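You operate a simulated robot arm through the tools that you are given. There is no shell and no other tool. Be economical: measure what you need, move in short steps, check, and stop when the job is done.

You run a simulated robot arm. Do the job below in one go: nothing can be reset, and whatever is moved stays where it is left.

TASK
Tip the grey water from the yellow bowl into the basin, then run the basin clear.
Fine: stand the bowl back; cold water, off at the end.

The check looks at the end state, three seconds after you hand in, the way a careful person would. Anything else that was tipped, shoved, dropped, spilled or broken makes it a failure.

THE ROBOT
A 7-joint arm with a two-finger parallel gripper, fixed in place. Base frame: the origin is at the foot of the arm, x ahead of it, y to its left, z up. Units: cm, degrees, N and s.
Its first joint turns from -166.0 to 166.0 degrees. Payload 4.4 kg.
The tool frame sits at the grasp point between the pads (the TCP): z along the fingers, y along the line on which they close. The tips reach 2.3 cm beyond it. Largest opening 9.4 cm; finger width 3.8, thickness 1; the body of the gripper, 5.4 by 9.6 cm, starts 3.9 cm behind the TCP.
Orientation is that of the tool frame in the base frame, as a unit quaternion [x, y, z, w]. With the fingers straight down and closing along the base's y, the tool's x points along the base's -x, its y along +y and its z along -z.

THE INTERFACE
- The arm moves only by the tool arm_command. Its argument "moves" is a list that holds one entry, the list of rows, each a list of 7 numbers: the shift along the tool's x, y, z in units of 30 mm (1.0 is 30 mm), then the turn, a rotation vector about the tool's x, y, z in units of 5 degrees (1.0 is 5 degrees), then the closure, from 0 (fully open) to 1 (shut). In form: [[[tx, ty, tz, wx, wy, wz, gripper], ...]]. A call has 1 to 20 rows; each row shifts and turns the commanded pose from where the row before left it, along the tool's axes as they then stand. A call with a number of a shift or a turn outside -1 to 1 is refused whole. Rows are played at 5 a second. More than 5 cm and 8.6 degrees between two rows, or a gripper value outside its range, and nothing of the call is played. A pose out of reach is approached as far as the arm can. The call stops where the force on the tool passes 40 N (or 10 N more than at its start, if that is more) or the arm is blocked; 0.2 s more then pass. Each finger travels about 7.2 cm/s and halts on what it meets, pressing with about 44 N; the grip force reading is that of the motor and also rises with nothing between the fingers. The clock runs only during rows and for 0.2 s after the last one: add rows that do not move to give the fingers time. The reply holds the time, the measured pose of the TCP, the force on the tool along the base axes, the opening and the grip force, in the units named above and with some noise, with the torque about the TCP (base axes, N m) and any sound that the robot's microphone picked up.
- Cameras (640 x 400 px; columns grow to the right, rows downward): "scene" is fixed at [4.5, -50.15, 147.08]; the picture's right is [0.66, -0.75, 0.00], its down [-0.45, -0.40, -0.80] and it looks along [0.60, 0.53, -0.60] (base axes); focal length 344 px, centre (320, 200). "wrist" rides on the gripper at [8.6, 1.6, -7.4] in the tool frame; the picture's right is [-0.18, 0.98, 0.00], its down [-0.58, -0.11, -0.81] and it looks along [-0.79, -0.15, 0.59] (tool axes); focal length 243 px, centre (320, 200). There is no depth. A picture from a camera that has moved, and an enlarged one, comes with that camera's place and axes in the base frame and with its lens. The place of the scene camera against the robot may be out by one fixed shift of up to 1.8 cm in any direction.
- capture(camera): a new picture of that camera. It takes no simulated time.
- zoom(camera, box): a new picture of the part [left, top, right, bottom] of that camera's present view, enlarged. It takes no simulated time.
- sign_off(): hands the job in; it is judged then, once.

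Work in short steps. Places have to be worked out from the pictures, the camera data and where the tool is seen: move nearer, look again, correct. Check each grasp and each placing, and mend what went wrong. You have 120 turns and 68 pictures in all, those below and enlarged ones among them. Open the gripper and draw the arm clear of the work before you hand the job in, unless the task says otherwise; then end with one line.

The tools are called after ">>>" as name(argument=value, ...) on one line, values as JSON. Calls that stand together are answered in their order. arm_command: Moves the arm, as the interface text tells. Its arguments: {"type":"object","properties":{"moves":{"type":"array","items":{"type":"array","items":{"type":"array","items":{"type":"number"}}}}},"required":["moves"]} The other tools are called the same way: capture (camera) takes a picture; zoom (camera, box) takes an enlarged picture of a part of a camera's view; sign_off () hands the job in.

At the start:

```text
time_s: 0.0
eef_pos: [64.33, -0.06, 115.15]
tool_rot: [0.0, 1.0, 0.0, 0.0]
force: [0.0, -0.6, 0.0]
torque: [0.02, 0.01, 0.0]
width: 9.38
grasp_force: 0.1
```

scene: 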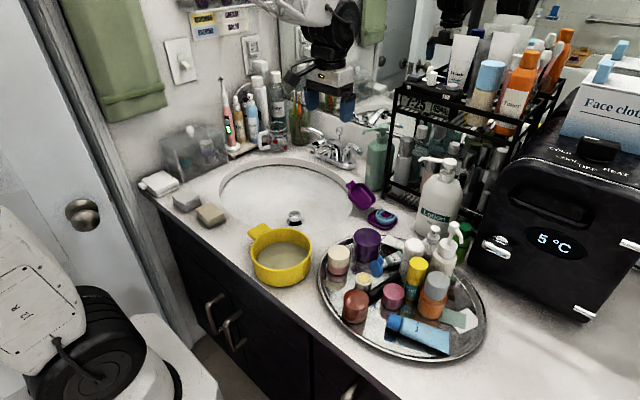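
wrist: 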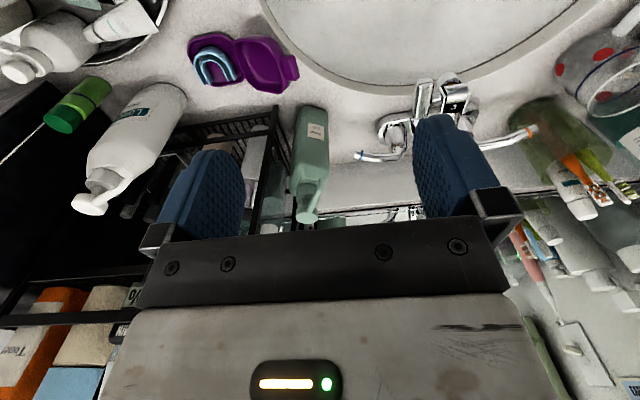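

I'll look closely at the bowl, basin and faucet first.

>>> zoom(camera="scene", box=[140, 100, 400, 300])

>>> zoom(camera="scene", box=[280, 110, 410, 210])

>>> zoom(camera="scene", box=[230, 200, 330, 300])

```text
2.00 times, centred on (270, 200) of scene
camera zoom: at [4.5, -50.15, 147.08], right [0.66, -0.75, 0.0], down [-0.45, -0.4, -0.8], along [0.6, 0.53, -0.6], focal length 689 px, centre (420, 200)
```

zoom: 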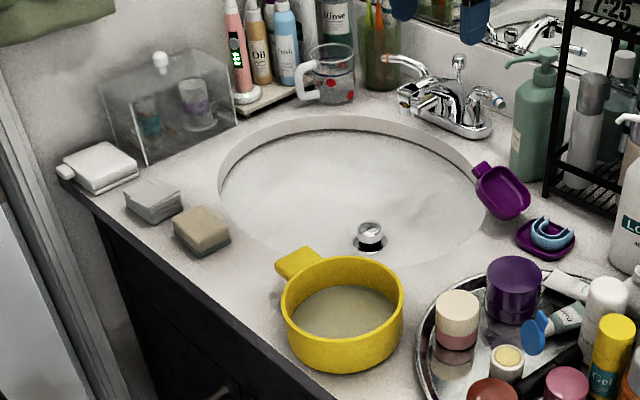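

```text
4.00 times, centred on (345, 160) of scene
camera zoom: at [4.5, -50.15, 147.08], right [0.66, -0.75, 0.0], down [-0.45, -0.4, -0.8], along [0.6, 0.53, -0.6], focal length 1378 px, centre (220, 360)
```

zoom: 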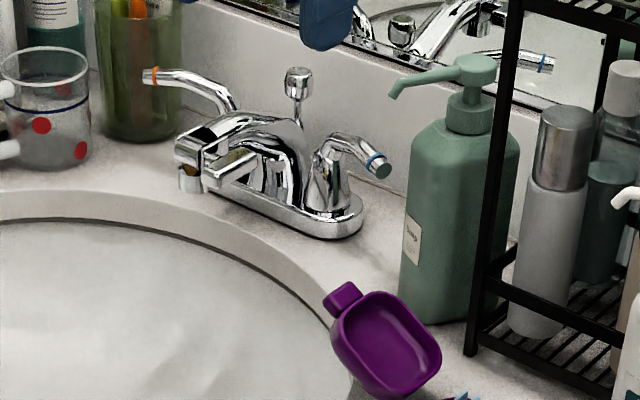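

```text
4.00 times, centred on (280, 250) of scene
camera zoom: at [4.5, -50.15, 147.08], right [0.66, -0.75, 0.0], down [-0.45, -0.4, -0.8], along [0.6, 0.53, -0.6], focal length 1378 px, centre (480, 0)
```

zoom: 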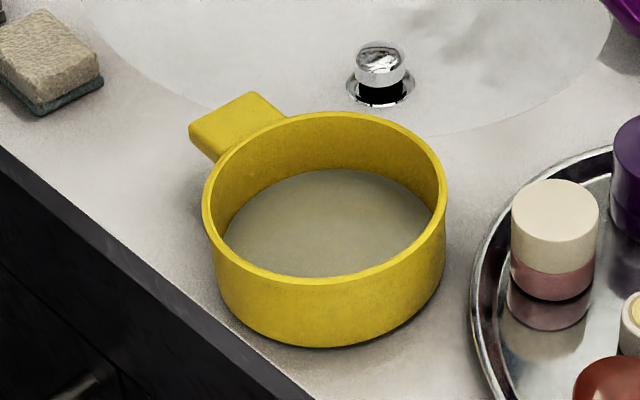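

The drain stopper is up, so the drain looks open. The blue lever is cold, with its tip around (82.6, 2.7, 95). The bowl is near (40, -7), its handle towards +y. I'll draw back at height to view the bowl with the wrist camera.

>>> arm_command(moves=[[[1, 0, 0, 0, 0, 0, 0], [1, 0, 0, 0, 0, 0, 0], [1, 0, 0, 0, 0, 0, 0], [1, 0, 0, 0, 0, 0, 0], [1, 0, 0, 0, 0, 0, 0], [1, 0, 0, 0, 0, 0, 0], [1, 0, 0, 0, 0, 0, 0], [1, 0, 0, 0, 0, 0, 0], [1, 0, 0, 0, 0, 0, 0], [1, 0, 0, 0, 0, 0, 0], [1, 0, 0, 0, 0, 0, 0], [0.5, 0, 0, 0, 0, 0, 0], [0, 0, 0, 0, 0, 0, 0]]])

>>> capture(camera="wrist")

>>> capture(camera="scene")

```text
time_s: 2.8
eef_pos: [29.79, 0.05, 114.87]
tool_rot: [0.0, 1.0, 0.0, 0.0]
force: [-0.5, -0.3, -0.2]
torque: [-0.02, 0.05, -0.02]
width: 9.4
grasp_force: 0.0
```

```text
62 pictures are left
camera wrist: at [21.22, 1.64, 122.47], right [0.18, 0.98, 0.0], down [0.58, -0.11, 0.81], along [0.79, -0.15, -0.59], focal length 243 px, centre (320, 200)
```

wrist: 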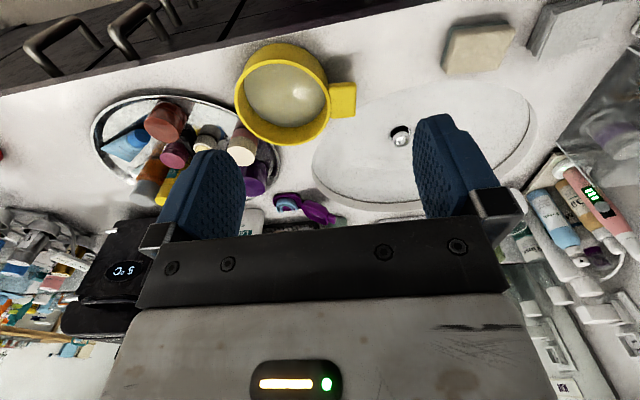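

```text
61 pictures are left
```

scene: 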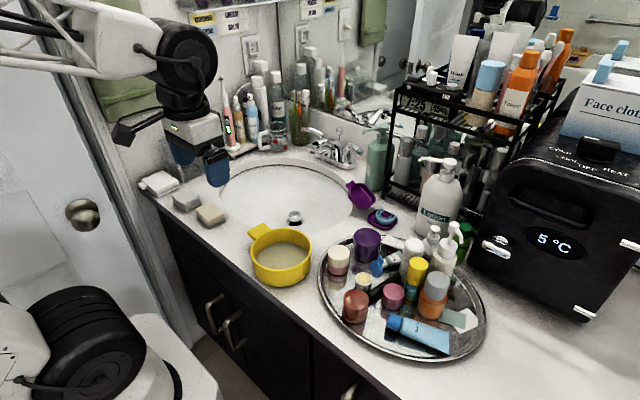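

Rough bowl rim centre is (40, -7, ~89). I'll shift for a second wrist viewpoint to fix the height accurately.

>>> arm_command(moves=[[[0.5, 0.8, 1, 0, 0, 0, 0], [0.5, 0.8, 1, 0, 0, 0, 0], [0, 0.8, 1, 0, 0, 0, 0], [0, 0.6, 0.5, 0, 0, 0, 0], [0, 0, 0, 0, 0, 0, 0]]])

>>> capture(camera="wrist")

>>> zoom(camera="wrist", box=[160, 0, 400, 150])

```text
time_s: 4.0
eef_pos: [26.76, 9.11, 104.45]
tool_rot: [0.0, 1.0, 0.0, 0.0]
force: [0.9, -0.2, 0.2]
torque: [0.03, 0.01, 0.0]
width: 9.41
grasp_force: 0.0
```

```text
60 pictures are left
camera wrist: at [18.12, 10.76, 111.97], right [0.18, 0.98, 0.0], down [0.58, -0.11, 0.81], along [0.79, -0.15, -0.59], focal length 243 px, centre (320, 200)
```

wrist: 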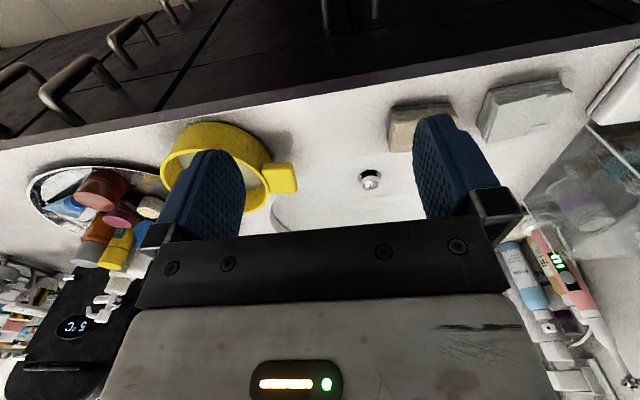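

```text
2.67 times, centred on (280, 75) of wrist
camera zoom: at [18.12, 10.76, 111.97], right [0.18, 0.98, 0.0], down [0.58, -0.11, 0.81], along [0.79, -0.15, -0.59], focal length 647 px, centre (427, 533)
```

zoom: 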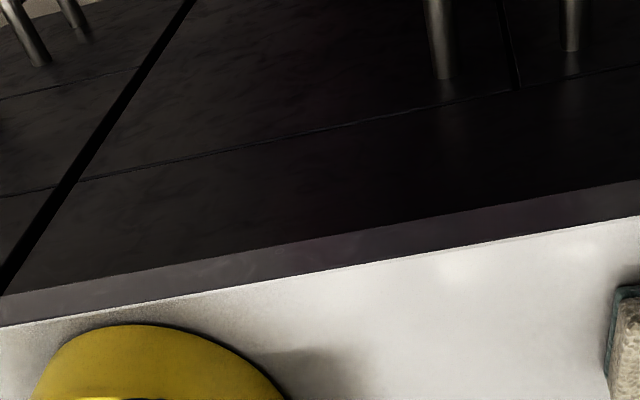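

Handle end is at about (41.5, 2.9, 90.2), pointing to +y. The plan is to grip the handle sides from above with the fingers closing along x, then tilt the tool forward to pour. First I yaw the tool 90°.

>>> arm_command(moves=[[[0, 0, 0, 0, 0, 1, 0], [0, 0, 0, 0, 0, 1, 0], [0, 0, 0, 0, 0, 1, 0], [0, 0, 0, 0, 0, 1, 0], [0, 0, 0, 0, 0, 1, 0], [0, 0, 0, 0, 0, 1, 0], [0, 0, 0, 0, 0, 1, 0], [0, 0, 0, 0, 0, 1, 0], [0, 0, 0, 0, 0, 1, 0], [0, 0, 0, 0, 0, 1, 0], [0, 0, 0, 0, 0, 1, 0], [0, 0, 0, 0, 0, 1, 0], [0, 0, 0, 0, 0, 1, 0], [0, 0, 0, 0, 0, 1, 0], [0, 0, 0, 0, 0, 1, 0], [0, 0, 0, 0, 0, 1, 0], [0, 0, 0, 0, 0, 1, 0], [0, 0, 0, 0, 0, 1, 0], [0, 0, 0, 0, 0, 0, 0]]])

>>> capture(camera="wrist")

```text
time_s: 8.0
eef_pos: [26.81, 8.9, 104.57]
tool_rot: [0.708, 0.706, 0.0, 0.0]
force: [-0.3, -0.3, 0.4]
torque: [-0.01, -0.02, -0.01]
width: 9.42
grasp_force: 0.0
```

```text
58 pictures are left
camera wrist: at [28.43, 17.58, 112.01], right [0.98, -0.19, 0.0], down [-0.11, -0.58, 0.81], along [-0.15, -0.79, -0.59], focal length 243 px, centre (320, 200)
```

wrist: 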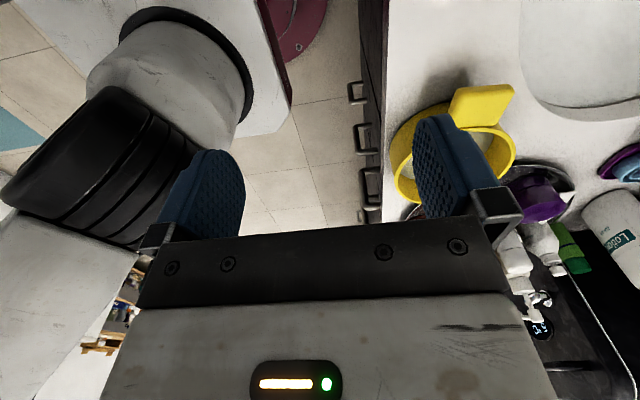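

Yaw done. Now move +x to align over the handle at height, staying slightly back in +y, and look.

>>> arm_command(moves=[[[0, 1, 0, 0, 0, 0, 0], [0, 1, 0, 0, 0, 0, 0], [0, 1, 0, 0, 0, 0, 0], [0, 1, 0, 0, 0, 0, 0], [0, 0.8, 0, 0, 0, 0, 0], [0, 0, 0, 0, 0, 0, 0]]])

>>> capture(camera="wrist")

>>> zoom(camera="wrist", box=[220, 0, 440, 137])

```text
time_s: 9.4
eef_pos: [41.23, 8.92, 104.6]
tool_rot: [0.707, 0.707, 0.001, 0.0]
force: [0.6, 0.3, 0.6]
torque: [0.02, 0.02, -0.01]
width: 9.39
grasp_force: 0.0
```

```text
57 pictures are left
camera wrist: at [42.8, 17.53, 112.12], right [0.98, -0.18, 0.0], down [-0.11, -0.58, 0.81], along [-0.15, -0.79, -0.59], focal length 243 px, centre (320, 200)
```

wrist: 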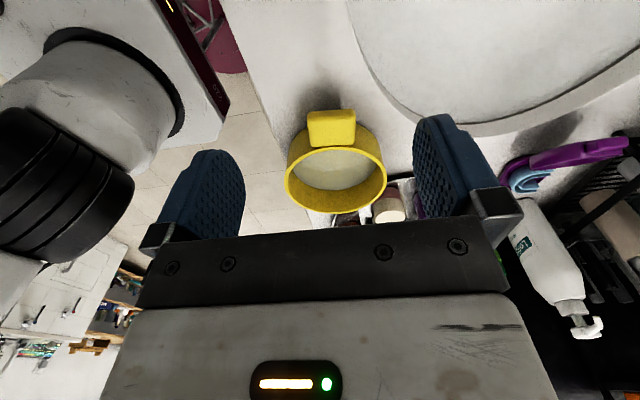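

```text
2.91 times, centred on (330, 68) of wrist
camera zoom: at [42.8, 17.53, 112.12], right [0.98, -0.18, 0.0], down [-0.11, -0.58, 0.81], along [-0.15, -0.79, -0.59], focal length 706 px, centre (291, 582)
```

zoom: 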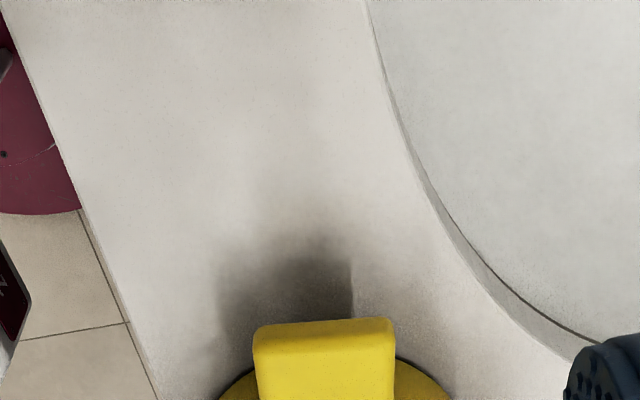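

Handle end is centred near (41, 2.5), leaning ~8° toward +x, about 4.9 cm wide. I'll align yaw by 7.5°, move over (40.9, 1.1) and descend to z≈96.

>>> arm_command(moves=[[[0, 0, 0, 0, 0, 1, 0], [0, 0, 0, 0, 0, 0.5, 0], [-1, 0.1, 0, 0, 0, 0, 0], [-1, 0.1, 0, 0, 0, 0, 0], [-0.6, 0.02, 0, 0, 0, 0, 0], [0, 0, 1, 0, 0, 0, 0], [0, 0, 1, 0, 0, 0, 0], [0, 0, 0.8, 0, 0, 0, 0], [0, 0, 0, 0, 0, 0, 0]]])

>>> capture(camera="wrist")

>>> zoom(camera="scene", box=[190, 150, 350, 250])

```text
time_s: 11.4
eef_pos: [40.82, 1.15, 96.15]
tool_rot: [0.751, 0.66, -0.001, 0.0]
force: [-0.1, -0.1, 0.3]
torque: [-0.01, 0.01, -0.01]
width: 9.42
grasp_force: 0.1
```

```text
55 pictures are left
camera wrist: at [43.53, 9.44, 103.77], right [0.95, -0.31, 0.0], down [-0.18, -0.56, 0.81], along [-0.25, -0.77, -0.59], focal length 243 px, centre (320, 200)
```

wrist: 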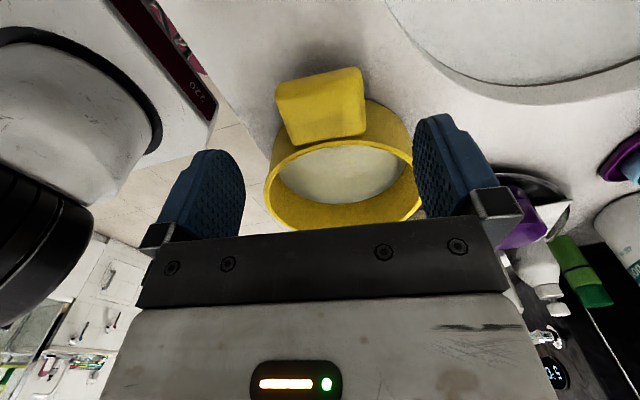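

```text
4.00 times, centred on (270, 200) of scene
camera zoom: at [4.5, -50.15, 147.08], right [0.66, -0.75, 0.0], down [-0.45, -0.4, -0.8], along [0.6, 0.53, -0.6], focal length 1378 px, centre (520, 200)
```

zoom: 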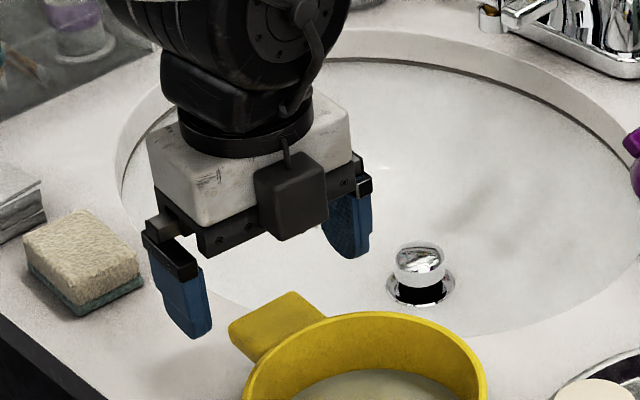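

The handle is centred between the fingers and parallel. Descending to z≈89.7 with the force guard.

>>> arm_command(moves=[[[0, 0, 0.8, 0, 0, 0, 0], [0, 0, 0.6, 0, 0, 0, 0], [0, 0, 0.4, 0, 0, 0, 0], [0, 0, 0.35, 0, 0, 0, 0], [0, 0, 0, 0, 0, 0, 0]]])

>>> zoom(camera="scene", box=[190, 180, 350, 280])

>>> capture(camera="wrist")

```text
time_s: 12.6
eef_pos: [40.79, 1.05, 89.88]
tool_rot: [0.752, 0.659, 0.0, 0.0]
force: [-0.2, -0.2, -0.6]
torque: [0.02, 0.01, 0.0]
width: 9.38
grasp_force: 0.1
```

```text
4.00 times, centred on (270, 230) of scene
camera zoom: at [4.5, -50.15, 147.08], right [0.66, -0.75, 0.0], down [-0.45, -0.4, -0.8], along [0.6, 0.53, -0.6], focal length 1378 px, centre (520, 80)
```

zoom: 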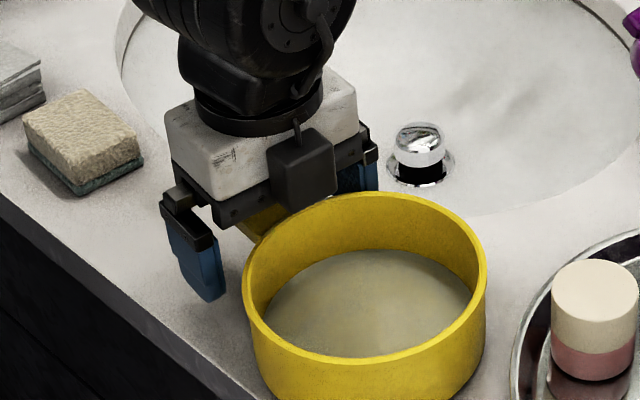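

```text
52 pictures are left
camera wrist: at [43.48, 9.46, 97.32], right [0.95, -0.31, 0.0], down [-0.18, -0.56, 0.81], along [-0.25, -0.77, -0.59], focal length 243 px, centre (320, 200)
```

wrist: 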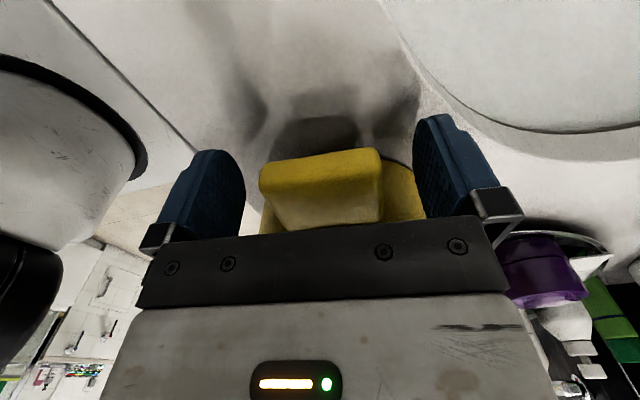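

The handle spans roughly z 89.7–91.3, so I raise 0.6 cm to centre it in the pads, then close.

>>> arm_command(moves=[[[0, 0, -0.2, 0, 0, 0, 0], [0, 0, 0, 0, 0, 0, 0.2], [0, 0, 0, 0, 0, 0, 0.3], [0, 0, 0, 0, 0, 0, 0.4], [0, 0, 0, 0, 0, 0, 0.5], [0, 0, 0, 0, 0, 0, 0.7], [0, 0, 0, 0, 0, 0, 1], [0, 0, 0, 0, 0, 0, 1]]])

>>> capture(camera="wrist")

```text
time_s: 14.4
eef_pos: [40.72, 1.16, 90.4]
tool_rot: [0.752, 0.66, 0.0, 0.001]
force: [2.1, 0.5, 3.2]
torque: [-0.07, 0.0, 0.0]
width: 4.93
grasp_force: 44.2
```

```text
51 pictures are left
camera wrist: at [43.51, 9.47, 97.94], right [0.95, -0.31, 0.0], down [-0.18, -0.56, 0.81], along [-0.25, -0.77, -0.59], focal length 243 px, centre (320, 200)
```

wrist: 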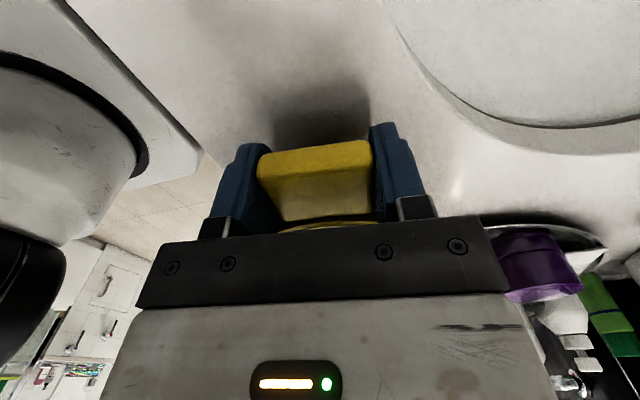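

Gripped at 4.93 cm width, matching the handle. Lift slowly and check for sag.

>>> arm_command(moves=[[[0, 0, -0.2, 0, 0, 0, 1], [0, 0, -0.3, 0, 0, 0, 1], [0, 0, -0.4, 0, 0, 0, 1], [0, 0, -0.4, 0, 0, 0, 1], [0, 0, 0, 0, 0, 0, 1]]])

>>> zoom(camera="scene", box=[190, 180, 350, 280])

```text
time_s: 15.6
eef_pos: [40.81, 1.12, 94.31]
tool_rot: [0.752, 0.659, 0.0, 0.0]
force: [1.1, -0.4, -1.9]
torque: [0.17, -0.04, 0.01]
width: 4.91
grasp_force: 43.9
```

```text
4.00 times, centred on (270, 230) of scene
camera zoom: at [4.5, -50.15, 147.08], right [0.66, -0.75, 0.0], down [-0.45, -0.4, -0.8], along [0.6, 0.53, -0.6], focal length 1378 px, centre (520, 80)
```

zoom: 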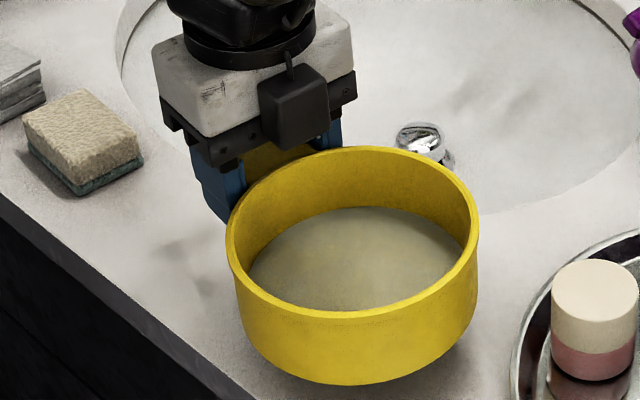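

Bowl hangs level, water is in. Raise to z≈105 and carry it over the basin, gently.

>>> arm_command(moves=[[[0, 0, -0.3, 0, 0, 0, 1], [0, 0, -0.5, 0, 0, 0, 1], [0, 0, -0.5, 0, 0, 0, 1], [0, 0, -0.5, 0, 0, 0, 1], [0, 0, -0.5, 0, 0, 0, 1], [0, 0, -0.5, 0, 0, 0, 1], [0, 0, -0.5, 0, 0, 0, 1], [0, 0, -0.2, 0, 0, 0, 1], [0, 0, 0, 0, 0, 0, 1]]])

>>> arm_command(moves=[[[0.2, 0.14, 0, 0, 0, 0, 1], [0.4, 0.28, 0, 0, 0, 0, 1], [0.5, 0.35, 0, 0, 0, 0, 1], [0.5, 0.35, 0, 0, 0, 0, 1], [0.5, 0.35, 0, 0, 0, 0, 1], [0.5, 0.35, 0, 0, 0, 0, 1], [0.5, 0.35, 0, 0, 0, 0, 1], [0.5, 0.35, 0, 0, 0, 0, 1], [0.5, 0.35, 0, 0, 0, 0, 1], [0.5, 0.35, 0, 0, 0, 0, 1], [0.5, 0.35, 0, 0, 0, 0, 1], [0.5, 0.35, 0, 0, 0, 0, 1], [0.5, 0.35, 0, 0, 0, 0, 1], [0.5, 0.35, 0, 0, 0, 0, 1], [0.3, 0.2, 0, 0, 0, 0, 1], [0.1, 0.1, 0, 0, 0, 0, 1], [0, 0, 0, 0, 0, 0, 1]]])

>>> capture(camera="scene")

```text
time_s: 17.6
eef_pos: [40.87, 1.15, 104.81]
tool_rot: [0.752, 0.659, 0.0, 0.0]
force: [-0.5, -0.5, -2.1]
torque: [0.17, -0.02, 0.01]
width: 4.95
grasp_force: 43.9
```

```text
time_s: 21.2
eef_pos: [58.17, 19.99, 104.78]
tool_rot: [0.752, 0.659, 0.0, 0.0]
force: [-1.4, -0.3, -3.1]
torque: [0.14, 0.0, -0.02]
width: 4.93
grasp_force: 44.2
```

```text
49 pictures are left
```

scene: 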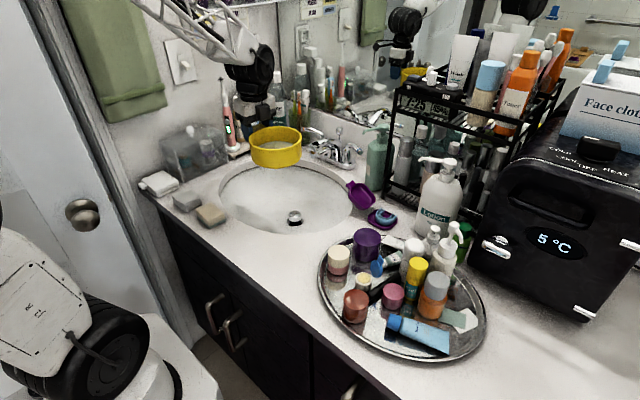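

Bowl is above the basin. I shift a little further +x/lower so the stream lands mid-basin, and begin tilting 35°.

>>> arm_command(moves=[[[0.1, 0.3, 0.2, 0, 0, 0, 1], [0.1, 0.4, 0.3, 0, 0, 0, 1], [0, 0.4, 0.3, 0, 0, 0, 1], [0, 0.2, 0.2, 0, 0, 0, 1], [0, 0, 0, -0.6, 0, 0, 1], [0, 0, 0, -0.8, 0, 0, 1], [0, 0, 0, -0.8, 0, 0, 1], [0, 0, 0, -0.8, 0, 0, 1], [0, 0, 0, -0.8, 0, 0, 1], [0, 0, 0, -0.8, 0, 0, 1], [0, 0, 0, -0.8, 0, 0, 1], [0, 0, 0, -0.8, 0, 0, 1], [0, 0, 0, -0.8, 0, 0, 1], [0, 0, 0, 0, 0, 0, 1]]])

>>> zoom(camera="scene", box=[140, 60, 400, 260])

```text
time_s: 24.2
eef_pos: [62.17, 20.16, 101.79]
tool_rot: [0.717, 0.628, 0.199, 0.227]
force: [0.2, -0.9, -2.1]
torque: [0.15, 0.01, 0.05]
width: 4.93
grasp_force: 44.3
```

```text
2.00 times, centred on (270, 160) of scene
camera zoom: at [4.5, -50.15, 147.08], right [0.66, -0.75, 0.0], down [-0.45, -0.4, -0.8], along [0.6, 0.53, -0.6], focal length 689 px, centre (420, 280)
```

zoom: 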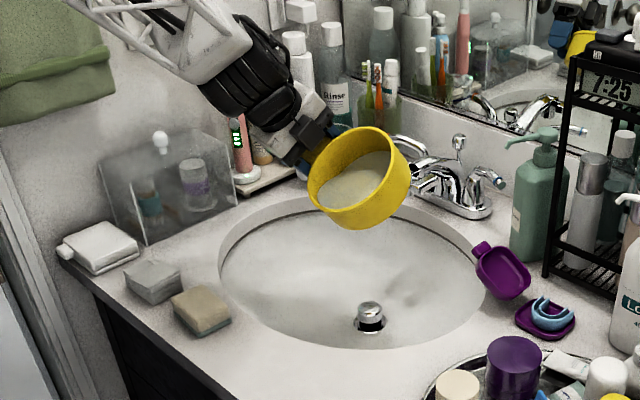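

Tilt is clean at ~35°, clear of the faucet. Continue slowly to ~70°.

>>> arm_command(moves=[[[0, 0, 0, -0.5, 0, 0, 1], [0, 0, 0, -0.5, 0, 0, 1], [0, 0, 0, -0.5, 0, 0, 1], [0, 0, 0, -0.5, 0, 0, 1], [0, 0, 0, -0.5, 0, 0, 1], [0, 0, 0, -0.5, 0, 0, 1], [0, 0, 0, -0.5, 0, 0, 1], [0, 0, 0, -0.5, 0, 0, 1], [0, 0, 0, -0.5, 0, 0, 1], [0, 0, 0, -0.5, 0, 0, 1], [0, 0, 0, -0.5, 0, 0, 1], [0, 0, 0, -0.5, 0, 0, 1], [0, 0, 0, -0.5, 0, 0, 1], [0, 0, 0, 0, 0, 0, 1]]])

>>> zoom(camera="scene", box=[140, 60, 400, 260])

```text
time_s: 27.2
eef_pos: [62.13, 19.85, 102.25]
tool_rot: [0.66, 0.581, 0.314, 0.359]
force: [0.3, 0.4, -2.2]
torque: [0.11, 0.05, -0.01]
width: 4.95
grasp_force: 43.7
out of reach, approached as far as the arm can: row 9, 10, 12
```

```text
2.00 times, centred on (270, 160) of scene
camera zoom: at [4.5, -50.15, 147.08], right [0.66, -0.75, 0.0], down [-0.45, -0.4, -0.8], along [0.6, 0.53, -0.6], focal length 689 px, centre (420, 280)
```

zoom: 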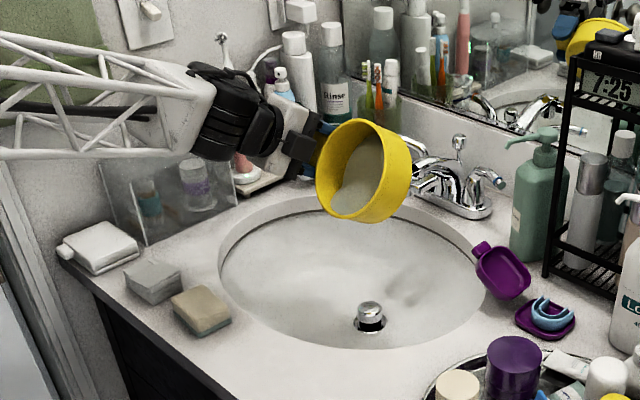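

Forward tilt saturated at ~57° (arm limit), with the water still in the bowl. I'll go back level, yaw the bowl so the handle faces the robot, and tilt sideways (pour toward +y) instead.

>>> arm_command(moves=[[[0, 0, 0, 0.4, 0, 0, 1], [0, 0, 0, 0.6, 0, 0, 1], [0, 0, 0, 0.6, 0, 0, 1], [0, 0, 0, 0.6, 0, 0, 1], [0, 0, 0, 0.6, 0, 0, 1], [0, 0, 0, 0.6, 0, 0, 1], [0, 0, 0, 0.6, 0, 0, 1], [0, 0, 0, 0.6, 0, 0, 1], [0, 0, 0, 0.6, 0, 0, 1], [0, 0, 0, 0.6, 0, 0, 1], [0, 0, 0, 0.6, 0, 0, 1], [0, 0, 0, 0.6, 0, 0, 1], [0, 0, 0, 0.6, 0, 0, 1], [0, 0, 0, 0.6, 0, 0, 1], [0, 0, 0, 0.6, 0, 0, 1], [0, 0, 0, 0.6, 0, 0, 1], [0, 0, 0, 0, 0, 0, 1]]])

```text
time_s: 30.8
eef_pos: [62.22, 20.06, 102.18]
tool_rot: [0.746, 0.657, 0.071, 0.082]
force: [0.1, -0.5, -1.5]
torque: [0.08, -0.03, 0.05]
width: 4.94
grasp_force: 44.2
```

12.5° left; level out fully, then move TCP back to about (50, 8, 107) before yawing, so the bowl can't swing into the faucet.

>>> arm_command(moves=[[[0, 0, 0, 0.6, 0, 0, 1], [0, 0, 0, 0.6, 0, 0, 1], [0, 0, 0, 0.6, 0, 0, 1], [0, 0, 0, 0.7, 0, 0, 1], [0, 0, 0, 0, 0, 0, 1], [-0.2, -0.15, -0.1, 0, 0, 0, 1], [-0.4, -0.3, -0.2, 0, 0, 0, 1], [-0.5, -0.4, -0.2, 0, 0, 0, 1], [-0.5, -0.4, -0.2, 0, 0, 0, 1], [-0.5, -0.4, -0.2, 0, 0, 0, 1], [-0.5, -0.4, -0.2, 0, 0, 0, 1], [-0.5, -0.4, -0.2, 0, 0, 0, 1], [-0.5, -0.4, -0.2, 0, 0, 0, 1], [-0.5, -0.4, -0.1, 0, 0, 0, 1], [-0.35, -0.2, -0.1, 0, 0, 0, 1], [0, 0, 0, 0, 0, 0, 1]]])

>>> zoom(camera="scene", box=[140, 60, 400, 260])

```text
time_s: 34.2
eef_pos: [50.07, 7.84, 107.38]
tool_rot: [0.751, 0.661, -0.001, 0.002]
force: [-0.4, -0.2, -1.8]
torque: [0.09, 0.0, 0.02]
width: 4.94
grasp_force: 44.3
```

```text
2.00 times, centred on (270, 160) of scene
camera zoom: at [4.5, -50.15, 147.08], right [0.66, -0.75, 0.0], down [-0.45, -0.4, -0.8], along [0.6, 0.53, -0.6], focal length 689 px, centre (420, 280)
```

zoom: 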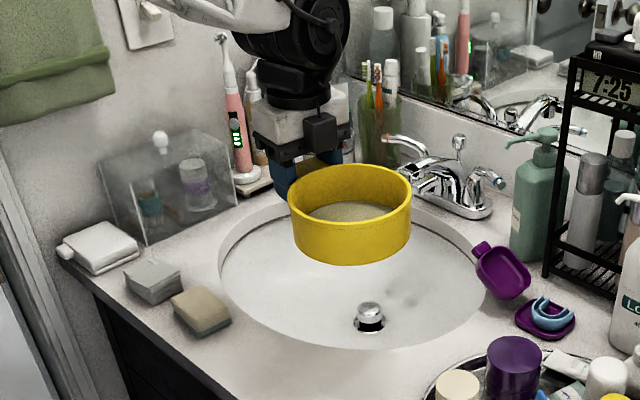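

Some water already went in the basin. Now yaw so the handle points to the robot.

>>> arm_command(moves=[[[0, 0, 0, 0, 0, -0.5, 1], [0, 0, 0, 0, 0, -1, 1], [0, 0, 0, 0, 0, -1, 1], [0, 0, 0, 0, 0, -1, 1], [0, 0, 0, 0, 0, -1, 1], [0, 0, 0, 0, 0, -1, 1], [0, 0, 0, 0, 0, -1, 1], [0, 0, 0, 0, 0, -1, 1], [0, 0, 0, 0, 0, -1, 1], [0, 0, 0, 0, 0, -1, 1], [0, 0, 0, 0, 0, -1, 1], [0, 0, 0, 0, 0, -1, 1], [0, 0, 0, 0, 0, -1, 1], [0, 0, 0, 0, 0, -1, 1], [0, 0, 0, 0, 0, -1, 1], [0, 0, 0, 0, 0, -1, 1], [0, 0, 0, 0, 0, -1, 1], [0, 0, 0, 0, 0, -1, 1], [0, 0, 0, 0, 0, -1, 1], [0, 0, 0, 0, 0, -1, 1]]])

>>> arm_command(moves=[[[0, 0, 0, 0.4, 0, 0, 1], [0, 0, 0, 0.6, 0, 0, 1], [0, 0, 0, 0.6, 0, 0, 1], [0, 0, 0, 0.6, 0, 0, 1], [0, 0, 0, 0.6, 0, 0, 1], [0, 0, 0, 0.6, 0, 0, 1], [0, 0, 0, 0.6, 0, 0, 1], [0, 0, 0, 0, 0, 0, 1]]])

>>> capture(camera="scene")

```text
time_s: 38.4
eef_pos: [50.13, 7.96, 107.34]
tool_rot: [-0.003, 1.0, -0.001, 0.0]
force: [0.1, -0.3, -1.8]
torque: [-0.01, 0.11, 0.01]
width: 4.96
grasp_force: 44.3
```

```text
time_s: 40.2
eef_pos: [50.22, 8.0, 107.38]
tool_rot: [-0.002, 0.984, -0.176, 0.0]
force: [-0.3, -0.6, -1.1]
torque: [-0.01, 0.12, -0.04]
width: 4.96
grasp_force: 44.0
```

```text
45 pictures are left
```

scene: 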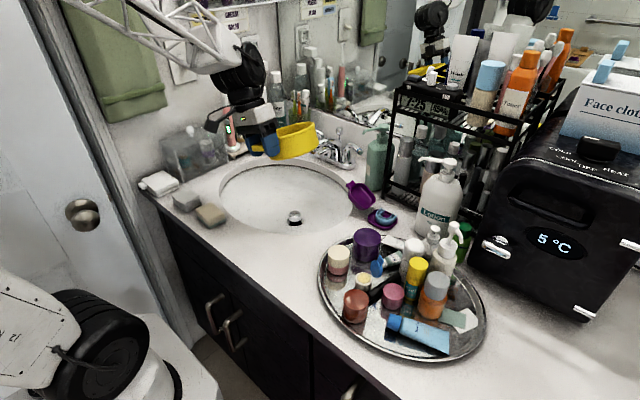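

Bowl tilts the right way, over mid-basin. Continue to ~60°, slowly.

>>> arm_command(moves=[[[0, 0, 0, 0.5, 0, 0, 1], [0, 0, 0, 0.5, 0, 0, 1], [0, 0, 0, 0.5, 0, 0, 1], [0, 0, 0, 0.5, 0, 0, 1], [0, 0, 0, 0.5, 0, 0, 1], [0, 0, 0, 0.5, 0, 0, 1], [0, 0, 0, 0.5, 0, 0, 1], [0, 0, 0, 0.5, 0, 0, 1], [0, 0, 0, 0.5, 0, 0, 1], [0, 0, 0, 0.5, 0, 0, 1], [0, 0, 0, 0.5, 0, 0, 1], [0, 0, 0, 0.5, 0, 0, 1], [0, 0, 0, 0.5, 0, 0, 1], [0, 0, 0, 0.5, 0, 0, 1], [0, 0, 0, 0.5, 0, 0, 1], [0, 0, 0, 0.5, 0, 0, 1], [0, 0, 0, 0, 0, 0, 1]]])

>>> zoom(camera="scene", box=[140, 60, 400, 260])

```text
time_s: 43.8
eef_pos: [50.13, 8.07, 107.4]
tool_rot: [-0.002, 0.865, -0.502, 0.001]
force: [-0.5, 0.5, -0.9]
torque: [0.03, 0.08, -0.01]
width: 4.94
grasp_force: 44.2
```

```text
2.00 times, centred on (270, 160) of scene
camera zoom: at [4.5, -50.15, 147.08], right [0.66, -0.75, 0.0], down [-0.45, -0.4, -0.8], along [0.6, 0.53, -0.6], focal length 689 px, centre (420, 280)
```

zoom: 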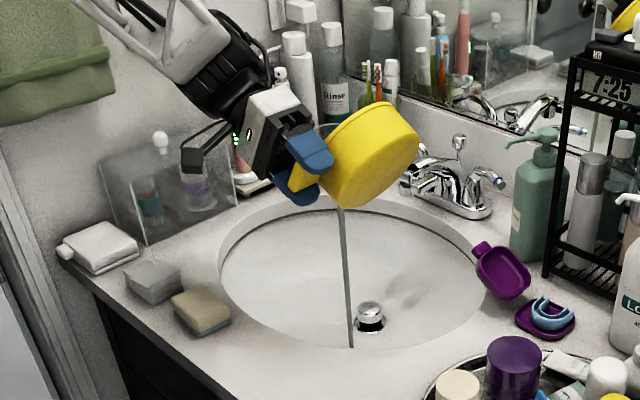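

Stream falls well within the basin floor. Continue the tilt to ~105° with pauses.

>>> arm_command(moves=[[[0, 0, 0, 0, 0, 0, 1], [0, 0, 0, 0, 0, 0, 1], [0, 0, 0, 0, 0, 0, 1], [0, 0, 0, 0.6, 0, 0, 1], [0, 0, 0, 0.6, 0, 0, 1], [0, 0, 0, 0.6, 0, 0, 1], [0, 0, 0, 0.6, 0, 0, 1], [0, 0, 0, 0.6, 0, 0, 1], [0, 0, 0, 0.6, 0, 0, 1], [0, 0, 0, 0.6, 0, 0, 1], [0, 0, 0, 0.6, 0, 0, 1], [0, 0, 0, 0.6, 0, 0, 1], [0, 0, 0, 0.6, 0, 0, 1], [0, 0, 0, 0, 0, 0, 1], [0, 0, 0, 0, 0, 0, 1]]])

>>> zoom(camera="scene", box=[140, 60, 400, 260])

```text
time_s: 47.0
eef_pos: [50.16, 8.12, 107.28]
tool_rot: [0.001, -0.706, 0.708, -0.002]
force: [-0.4, 0.0, 0.1]
torque: [0.04, 0.09, 0.0]
width: 4.93
grasp_force: 44.2
```

```text
2.00 times, centred on (270, 160) of scene
camera zoom: at [4.5, -50.15, 147.08], right [0.66, -0.75, 0.0], down [-0.45, -0.4, -0.8], along [0.6, 0.53, -0.6], focal length 689 px, centre (420, 280)
```

zoom: 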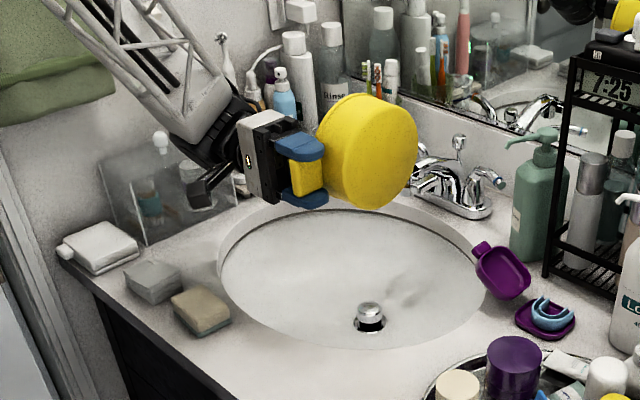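

At 90°, empty or nearly. Tilt 20° more and hold briefly to drain.

>>> arm_command(moves=[[[0, 0, 0, 0.6, 0, 0, 1], [0, 0, 0, 0.6, 0, 0, 1], [0, 0, 0, 0.6, 0, 0, 1], [0, 0, 0, 0.6, 0, 0, 1], [0, 0, 0, 0.6, 0, 0, 1], [0, 0, 0, 0.6, 0, 0, 1], [0, 0, 0, 0.4, 0, 0, 1], [0, 0, 0, 0, 0, 0, 1], [0, 0, 0, 0, 0, 0, 1], [0, 0, 0, 0, 0, 0, 1], [0, 0, 0, 0, 0, 0, 1], [0, 0, 0, 0, 0, 0, 1]]])

>>> zoom(camera="scene", box=[140, 60, 400, 260])

```text
time_s: 49.6
eef_pos: [50.28, 8.01, 107.44]
tool_rot: [0.002, -0.615, 0.788, -0.001]
force: [0.4, -0.6, -0.5]
torque: [0.01, 0.04, 0.0]
width: 4.94
grasp_force: 44.4
out of reach, approached as far as the arm can: row 5, 6
```

```text
2.00 times, centred on (270, 160) of scene
camera zoom: at [4.5, -50.15, 147.08], right [0.66, -0.75, 0.0], down [-0.45, -0.4, -0.8], along [0.6, 0.53, -0.6], focal length 689 px, centre (420, 280)
```

zoom: 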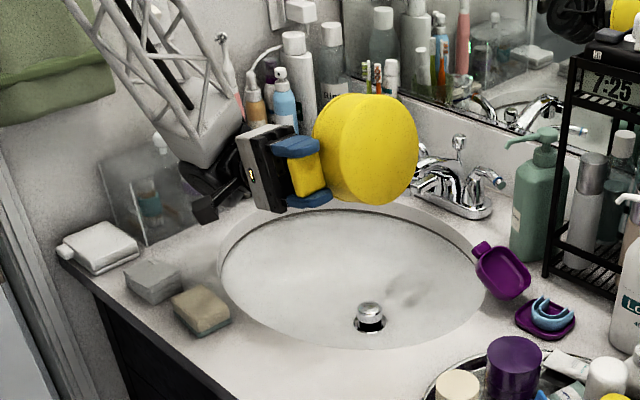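

Reached 104° and drained. Now return upright.

>>> arm_command(moves=[[[0, 0, 0, -1, 0, 0, 1], [0, 0, 0, -1, 0, 0, 1], [0, 0, 0, -1, 0, 0, 1], [0, 0, 0, -1, 0, 0, 1], [0, 0, 0, -1, 0, 0, 1], [0, 0, 0, -1, 0, 0, 1], [0, 0, 0, -1, 0, 0, 1], [0, 0, 0, -1, 0, 0, 1], [0, 0, 0, -1, 0, 0, 1], [0, 0, 0, -1, 0, 0, 1], [0, 0, 0, -1, 0, 0, 1], [0, 0, 0, -1, 0, 0, 1], [0, 0, 0, -1, 0, 0, 1], [0, 0, 0, -1, 0, 0, 1], [0, 0, 0, -1, 0, 0, 1], [0, 0, 0, -1, 0, 0, 1], [0, 0, 0, -1, 0, 0, 1], [0, 0, 0, -1, 0, 0, 1], [0, 0, 0, -1, 0, 0, 1], [0, 0, 0, -0.5, 0, 0, 1]]])

```text
time_s: 53.8
eef_pos: [50.14, 8.04, 107.4]
tool_rot: [-0.002, 0.998, -0.058, 0.001]
force: [-0.1, 0.5, -1.8]
torque: [-0.02, 0.1, -0.02]
width: 4.92
grasp_force: 44.4
```

6.6° left; level out, then yaw back to the original bowl orientation.

>>> arm_command(moves=[[[0, 0, 0, -0.65, 0, 0, 1], [0, 0, 0, -0.68, 0, 0, 1], [0, 0, 0, 0, 0, 0, 1]]])

>>> arm_command(moves=[[[0, 0, 0, 0, 0, 0.5, 1], [0, 0, 0, 0, 0, 1, 1], [0, 0, 0, 0, 0, 1, 1], [0, 0, 0, 0, 0, 1, 1], [0, 0, 0, 0, 0, 1, 1], [0, 0, 0, 0, 0, 1, 1], [0, 0, 0, 0, 0, 1, 1], [0, 0, 0, 0, 0, 1, 1], [0, 0, 0, 0, 0, 1, 1], [0, 0, 0, 0, 0, 1, 1], [0, 0, 0, 0, 0, 1, 1], [0, 0, 0, 0, 0, 1, 1], [0, 0, 0, 0, 0, 1, 1], [0, 0, 0, 0, 0, 1, 1], [0, 0, 0, 0, 0, 1, 1], [0, 0, 0, 0, 0, 1, 1], [0, 0, 0, 0, 0, 1, 1], [0, 0, 0, 0, 0, 1, 1], [0, 0, 0, 0, 0, 1, 1], [0, 0, 0, 0, 0, 1, 1]]])

>>> zoom(camera="scene", box=[140, 60, 400, 260])

```text
time_s: 54.6
eef_pos: [50.13, 7.95, 107.33]
tool_rot: [-0.002, 1.0, 0.001, -0.001]
force: [-0.4, 0.0, -1.2]
torque: [0.03, 0.04, 0.01]
width: 4.95
grasp_force: 44.0
```

```text
time_s: 58.8
eef_pos: [50.27, 7.9, 107.26]
tool_rot: [0.751, 0.66, 0.0, -0.001]
force: [0.2, -0.2, -1.0]
torque: [0.05, 0.03, -0.04]
width: 4.93
grasp_force: 44.2
```

```text
2.00 times, centred on (270, 160) of scene
camera zoom: at [4.5, -50.15, 147.08], right [0.66, -0.75, 0.0], down [-0.45, -0.4, -0.8], along [0.6, 0.53, -0.6], focal length 689 px, centre (420, 280)
```

zoom: 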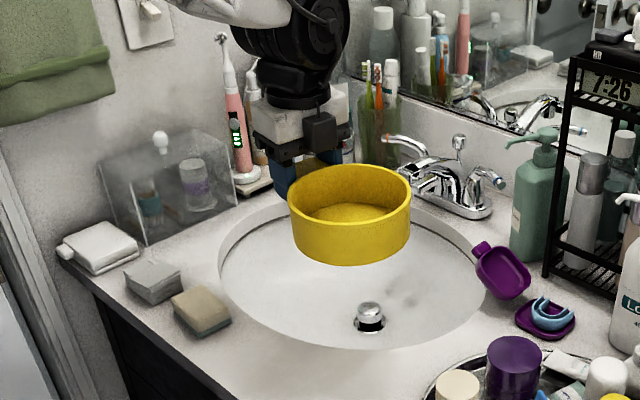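

Bowl is empty. Carry it back to its original spot and lower to just above the counter.

>>> arm_command(moves=[[[-0.44, -0.474, 0, 0, 0, 0, 1], [-0.44, -0.474, 0, 0, 0, 0, 1], [-0.44, -0.474, 0, 0, 0, 0, 1], [-0.44, -0.474, 0, 0, 0, 0, 1], [-0.44, -0.474, 0, 0, 0, 0, 1], [-0.44, -0.474, 0, 0, 0, 0, 1], [0, 0, 0, 0, 0, 0, 1], [0, 0, 0.7, 0, 0, 0, 1], [0, 0, 0.7, 0, 0, 0, 1], [0, 0, 0.7, 0, 0, 0, 1], [0, 0, 0.7, 0, 0, 0, 1], [0, 0, 0.7, 0, 0, 0, 1], [0, 0, 0.7, 0, 0, 0, 1], [0, 0, 0.7, 0, 0, 0, 1], [0, 0, 0.3, 0, 0, 0, 1], [0, 0, 0, 0, 0, 0, 1]]])

>>> zoom(camera="scene", box=[190, 180, 350, 280])

```text
time_s: 62.2
eef_pos: [40.83, 1.18, 91.75]
tool_rot: [0.75, 0.661, 0.001, 0.0]
force: [0.1, -0.9, -0.6]
torque: [0.08, 0.03, -0.02]
width: 4.91
grasp_force: 44.3
```

```text
4.00 times, centred on (270, 230) of scene
camera zoom: at [4.5, -50.15, 147.08], right [0.66, -0.75, 0.0], down [-0.45, -0.4, -0.8], along [0.6, 0.53, -0.6], focal length 1378 px, centre (520, 80)
```

zoom: 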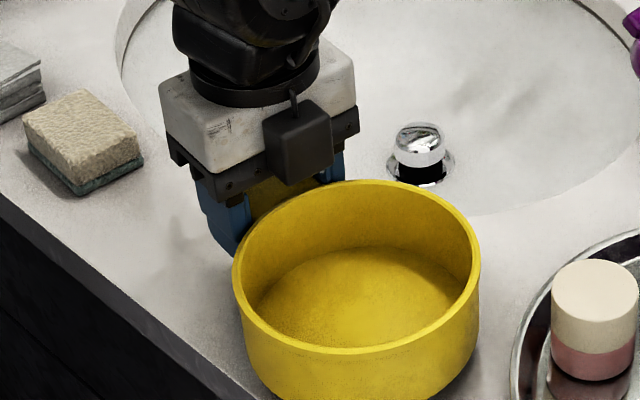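

Lower in small steps until contact, around z≈90.4.

>>> arm_command(moves=[[[0, 0, 0.2, 0, 0, 0, 1], [0, 0, 0.13, 0, 0, 0, 1], [0, 0, 0.1, 0, 0, 0, 1], [0, 0, 0, 0, 0, 0, 1]]])

```text
time_s: 63.2
eef_pos: [40.9, 1.17, 90.54]
tool_rot: [0.751, 0.66, 0.0, 0.0]
force: [-0.9, 5.9, 12.1]
torque: [-1.37, 0.05, -0.12]
width: 4.95
grasp_force: 44.2
```

Contact felt (12 N). Back off a hair and open.

>>> arm_command(moves=[[[0, 0, -0.03, 0, 0, 0, 1], [0, 0, 0, 0, 0, 0, 0.7], [0, 0, 0, 0, 0, 0, 0.4], [0, 0, 0, 0, 0, 0, 0], [0, 0, 0, 0, 0, 0, 0], [0, 0, 0, 0, 0, 0, 0], [0, 0, -0.4, 0, 0, 0, 0], [0, 0, -0.8, 0, 0, 0, 0], [0, 0, -1, 0, 0, 0, 0], [0, 0, -1, 0, 0, 0, 0], [0, 0, -1, 0, 0, 0, 0], [0, 0, -1, 0, 0, 0, 0], [0, 0, 0, 0, 0, 0, 0]]])

>>> zoom(camera="scene", box=[190, 180, 350, 280])

```text
time_s: 66.0
eef_pos: [40.68, 1.31, 106.29]
tool_rot: [0.751, 0.66, -0.001, -0.001]
force: [-0.2, 0.0, 0.2]
torque: [-0.02, 0.02, -0.01]
width: 9.39
grasp_force: 0.0
```

```text
4.00 times, centred on (270, 230) of scene
camera zoom: at [4.5, -50.15, 147.08], right [0.66, -0.75, 0.0], down [-0.45, -0.4, -0.8], along [0.6, 0.53, -0.6], focal length 1378 px, centre (520, 80)
```

zoom: 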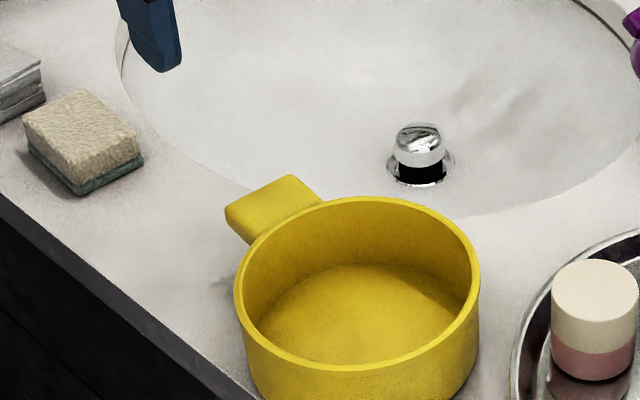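

Bowl stands back in place, empty. Now for the faucet: unyaw to the standard orientation and move to where the wrist camera sees the faucet well.

>>> arm_command(moves=[[[0, 0, -0.5, 0, 0, -0.5, 0], [0, 0, -0.5, 0, 0, -1, 0], [0, 0, -0.5, 0, 0, -1, 0], [0, 0, -0.5, 0, 0, -1, 0], [0, 0, 0, 0, 0, -1, 0], [0, 0, 0, 0, 0, -1, 0], [0, 0, 0, 0, 0, -1, 0], [0, 0, 0, 0, 0, -1, 0], [0, 0, 0, 0, 0, -1, 0], [0, 0, 0, 0, 0, -1, 0], [0, 0, 0, 0, 0, -1, 0], [0, 0, 0, 0, 0, -1, 0], [0, 0, 0, 0, 0, -1, 0], [0, 0, 0, 0, 0, -1, 0], [0, 0, 0, 0, 0, -1, 0], [0, 0, 0, 0, 0, -1, 0], [0, 0, 0, 0, 0, -1, 0], [0, 0, 0, 0, 0, -1, 0], [0, 0, 0, 0, 0, -1, 0], [0, 0, 0, 0, 0, -1, 0]]])

>>> arm_command(moves=[[[-1, 0.5, 0, 0, 0, 0, 0], [-1, 0.5, 0, 0, 0, 0, 0.5], [-1, 0.5, 0, 0, 0, 0, 1], [-1, 0, 0, 0, 0, 0, 1], [-1, 0, 0, 0, 0, 0, 1], [0, 0, 0, 0, 0, 0, 1]]])

>>> capture(camera="wrist")

>>> zoom(camera="wrist", box=[300, 60, 500, 185])

```text
time_s: 70.2
eef_pos: [40.74, 1.11, 112.14]
tool_rot: [-0.002, 1.0, 0.0, 0.0]
force: [-0.6, 0.7, -0.6]
torque: [-0.02, 0.0, -0.02]
width: 9.39
grasp_force: 0.0
```

```text
time_s: 71.6
eef_pos: [55.83, 5.68, 111.92]
tool_rot: [-0.002, 1.0, 0.0, 0.0]
force: [-0.4, 0.0, -0.1]
torque: [0.01, -0.01, 0.02]
width: 0.0
grasp_force: 42.1
```

```text
38 pictures are left
camera wrist: at [47.12, 7.23, 119.5], right [0.18, 0.98, 0.0], down [0.58, -0.11, 0.81], along [0.79, -0.14, -0.59], focal length 243 px, centre (320, 200)
```

wrist: 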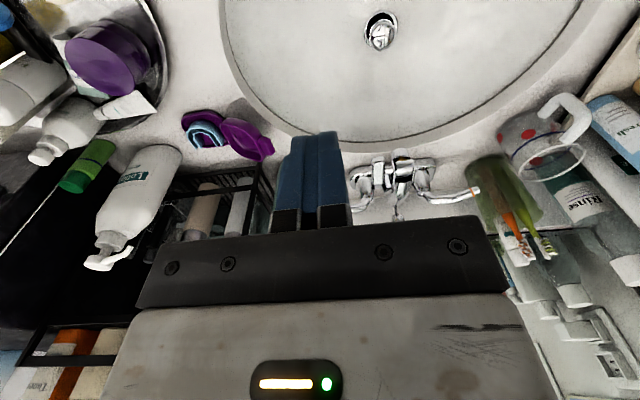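

```text
3.20 times, centred on (400, 122) of wrist
camera zoom: at [47.12, 7.23, 119.5], right [0.18, 0.98, 0.0], down [0.58, -0.11, 0.81], along [0.79, -0.14, -0.59], focal length 776 px, centre (64, 448)
```

zoom: 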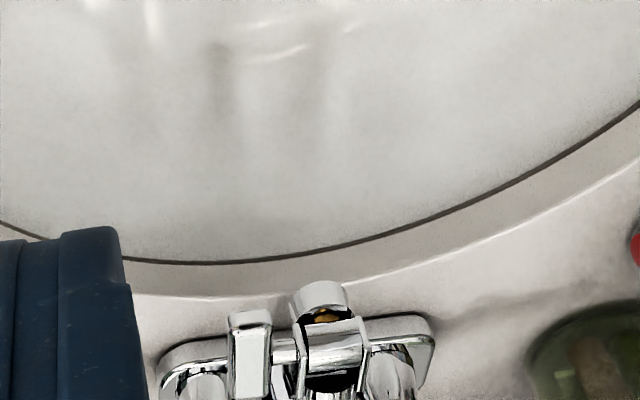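

I need an unobstructed view of the levers: move forward in x and to −y so the fingers aren't in the way.

>>> arm_command(moves=[[[-1, -0.5, -0.3, 0, 0, 0, 1], [-1, -0.5, 0, 0, 0, 0, 1], [-1, -0.5, 0, 0, 0, 0, 1], [0, 0, 0, 0, 0, 0, 1]]])

>>> zoom(camera="wrist", box=[320, 60, 580, 222])

```text
time_s: 72.6
eef_pos: [64.65, 1.21, 113.04]
tool_rot: [-0.002, 1.0, 0.001, -0.001]
force: [-0.3, 0.0, 0.2]
torque: [-0.01, -0.01, -0.01]
width: 0.02
grasp_force: 41.9
```

```text
2.46 times, centred on (450, 141) of wrist
camera zoom: at [56.05, 2.72, 120.51], right [0.18, 0.98, 0.0], down [0.58, -0.11, 0.81], along [0.79, -0.14, -0.59], focal length 597 px, centre (0, 345)
```

zoom: 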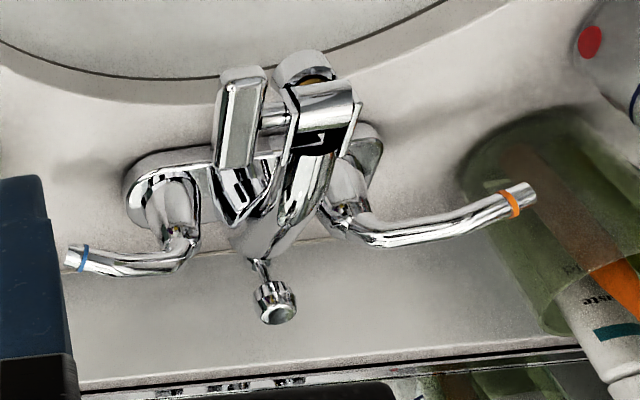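

Cold lever: post near (81.4, 8.5), tip near (82.3, 2.7), pointing −y (off). Opening should be swinging the tip toward −x. Let me look closer at the spout block before touching anything.

>>> zoom(camera="wrist", box=[340, 75, 480, 195])

>>> zoom(camera="scene", box=[310, 115, 400, 185])

```text
3.33 times, centred on (410, 135) of wrist
camera zoom: at [56.05, 2.72, 120.51], right [0.18, 0.98, 0.0], down [0.58, -0.11, 0.81], along [0.79, -0.14, -0.59], focal length 809 px, centre (20, 417)
```

zoom: 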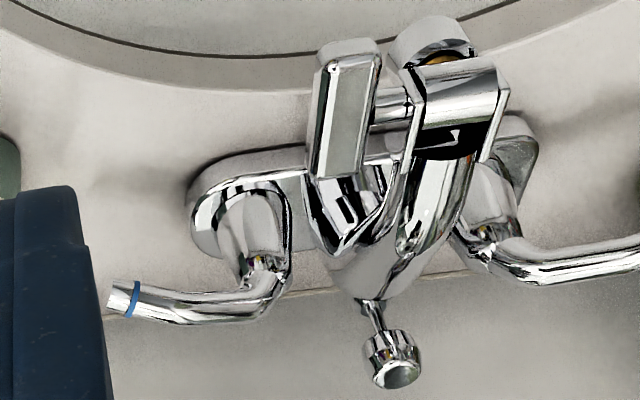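

```text
5.71 times, centred on (355, 150) of scene
camera zoom: at [4.5, -50.15, 147.08], right [0.66, -0.75, 0.0], down [-0.45, -0.4, -0.8], along [0.6, 0.53, -0.6], focal length 1968 px, centre (120, 486)
```

zoom: 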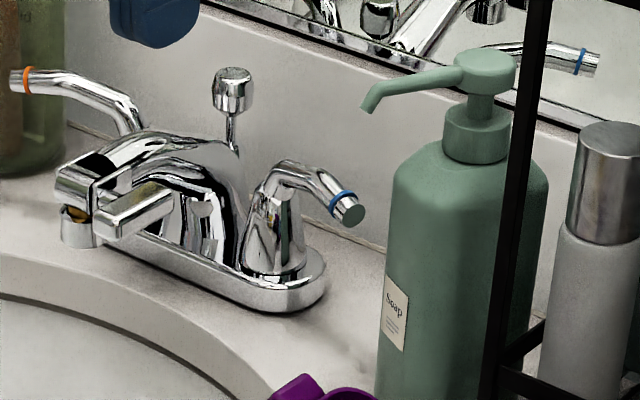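

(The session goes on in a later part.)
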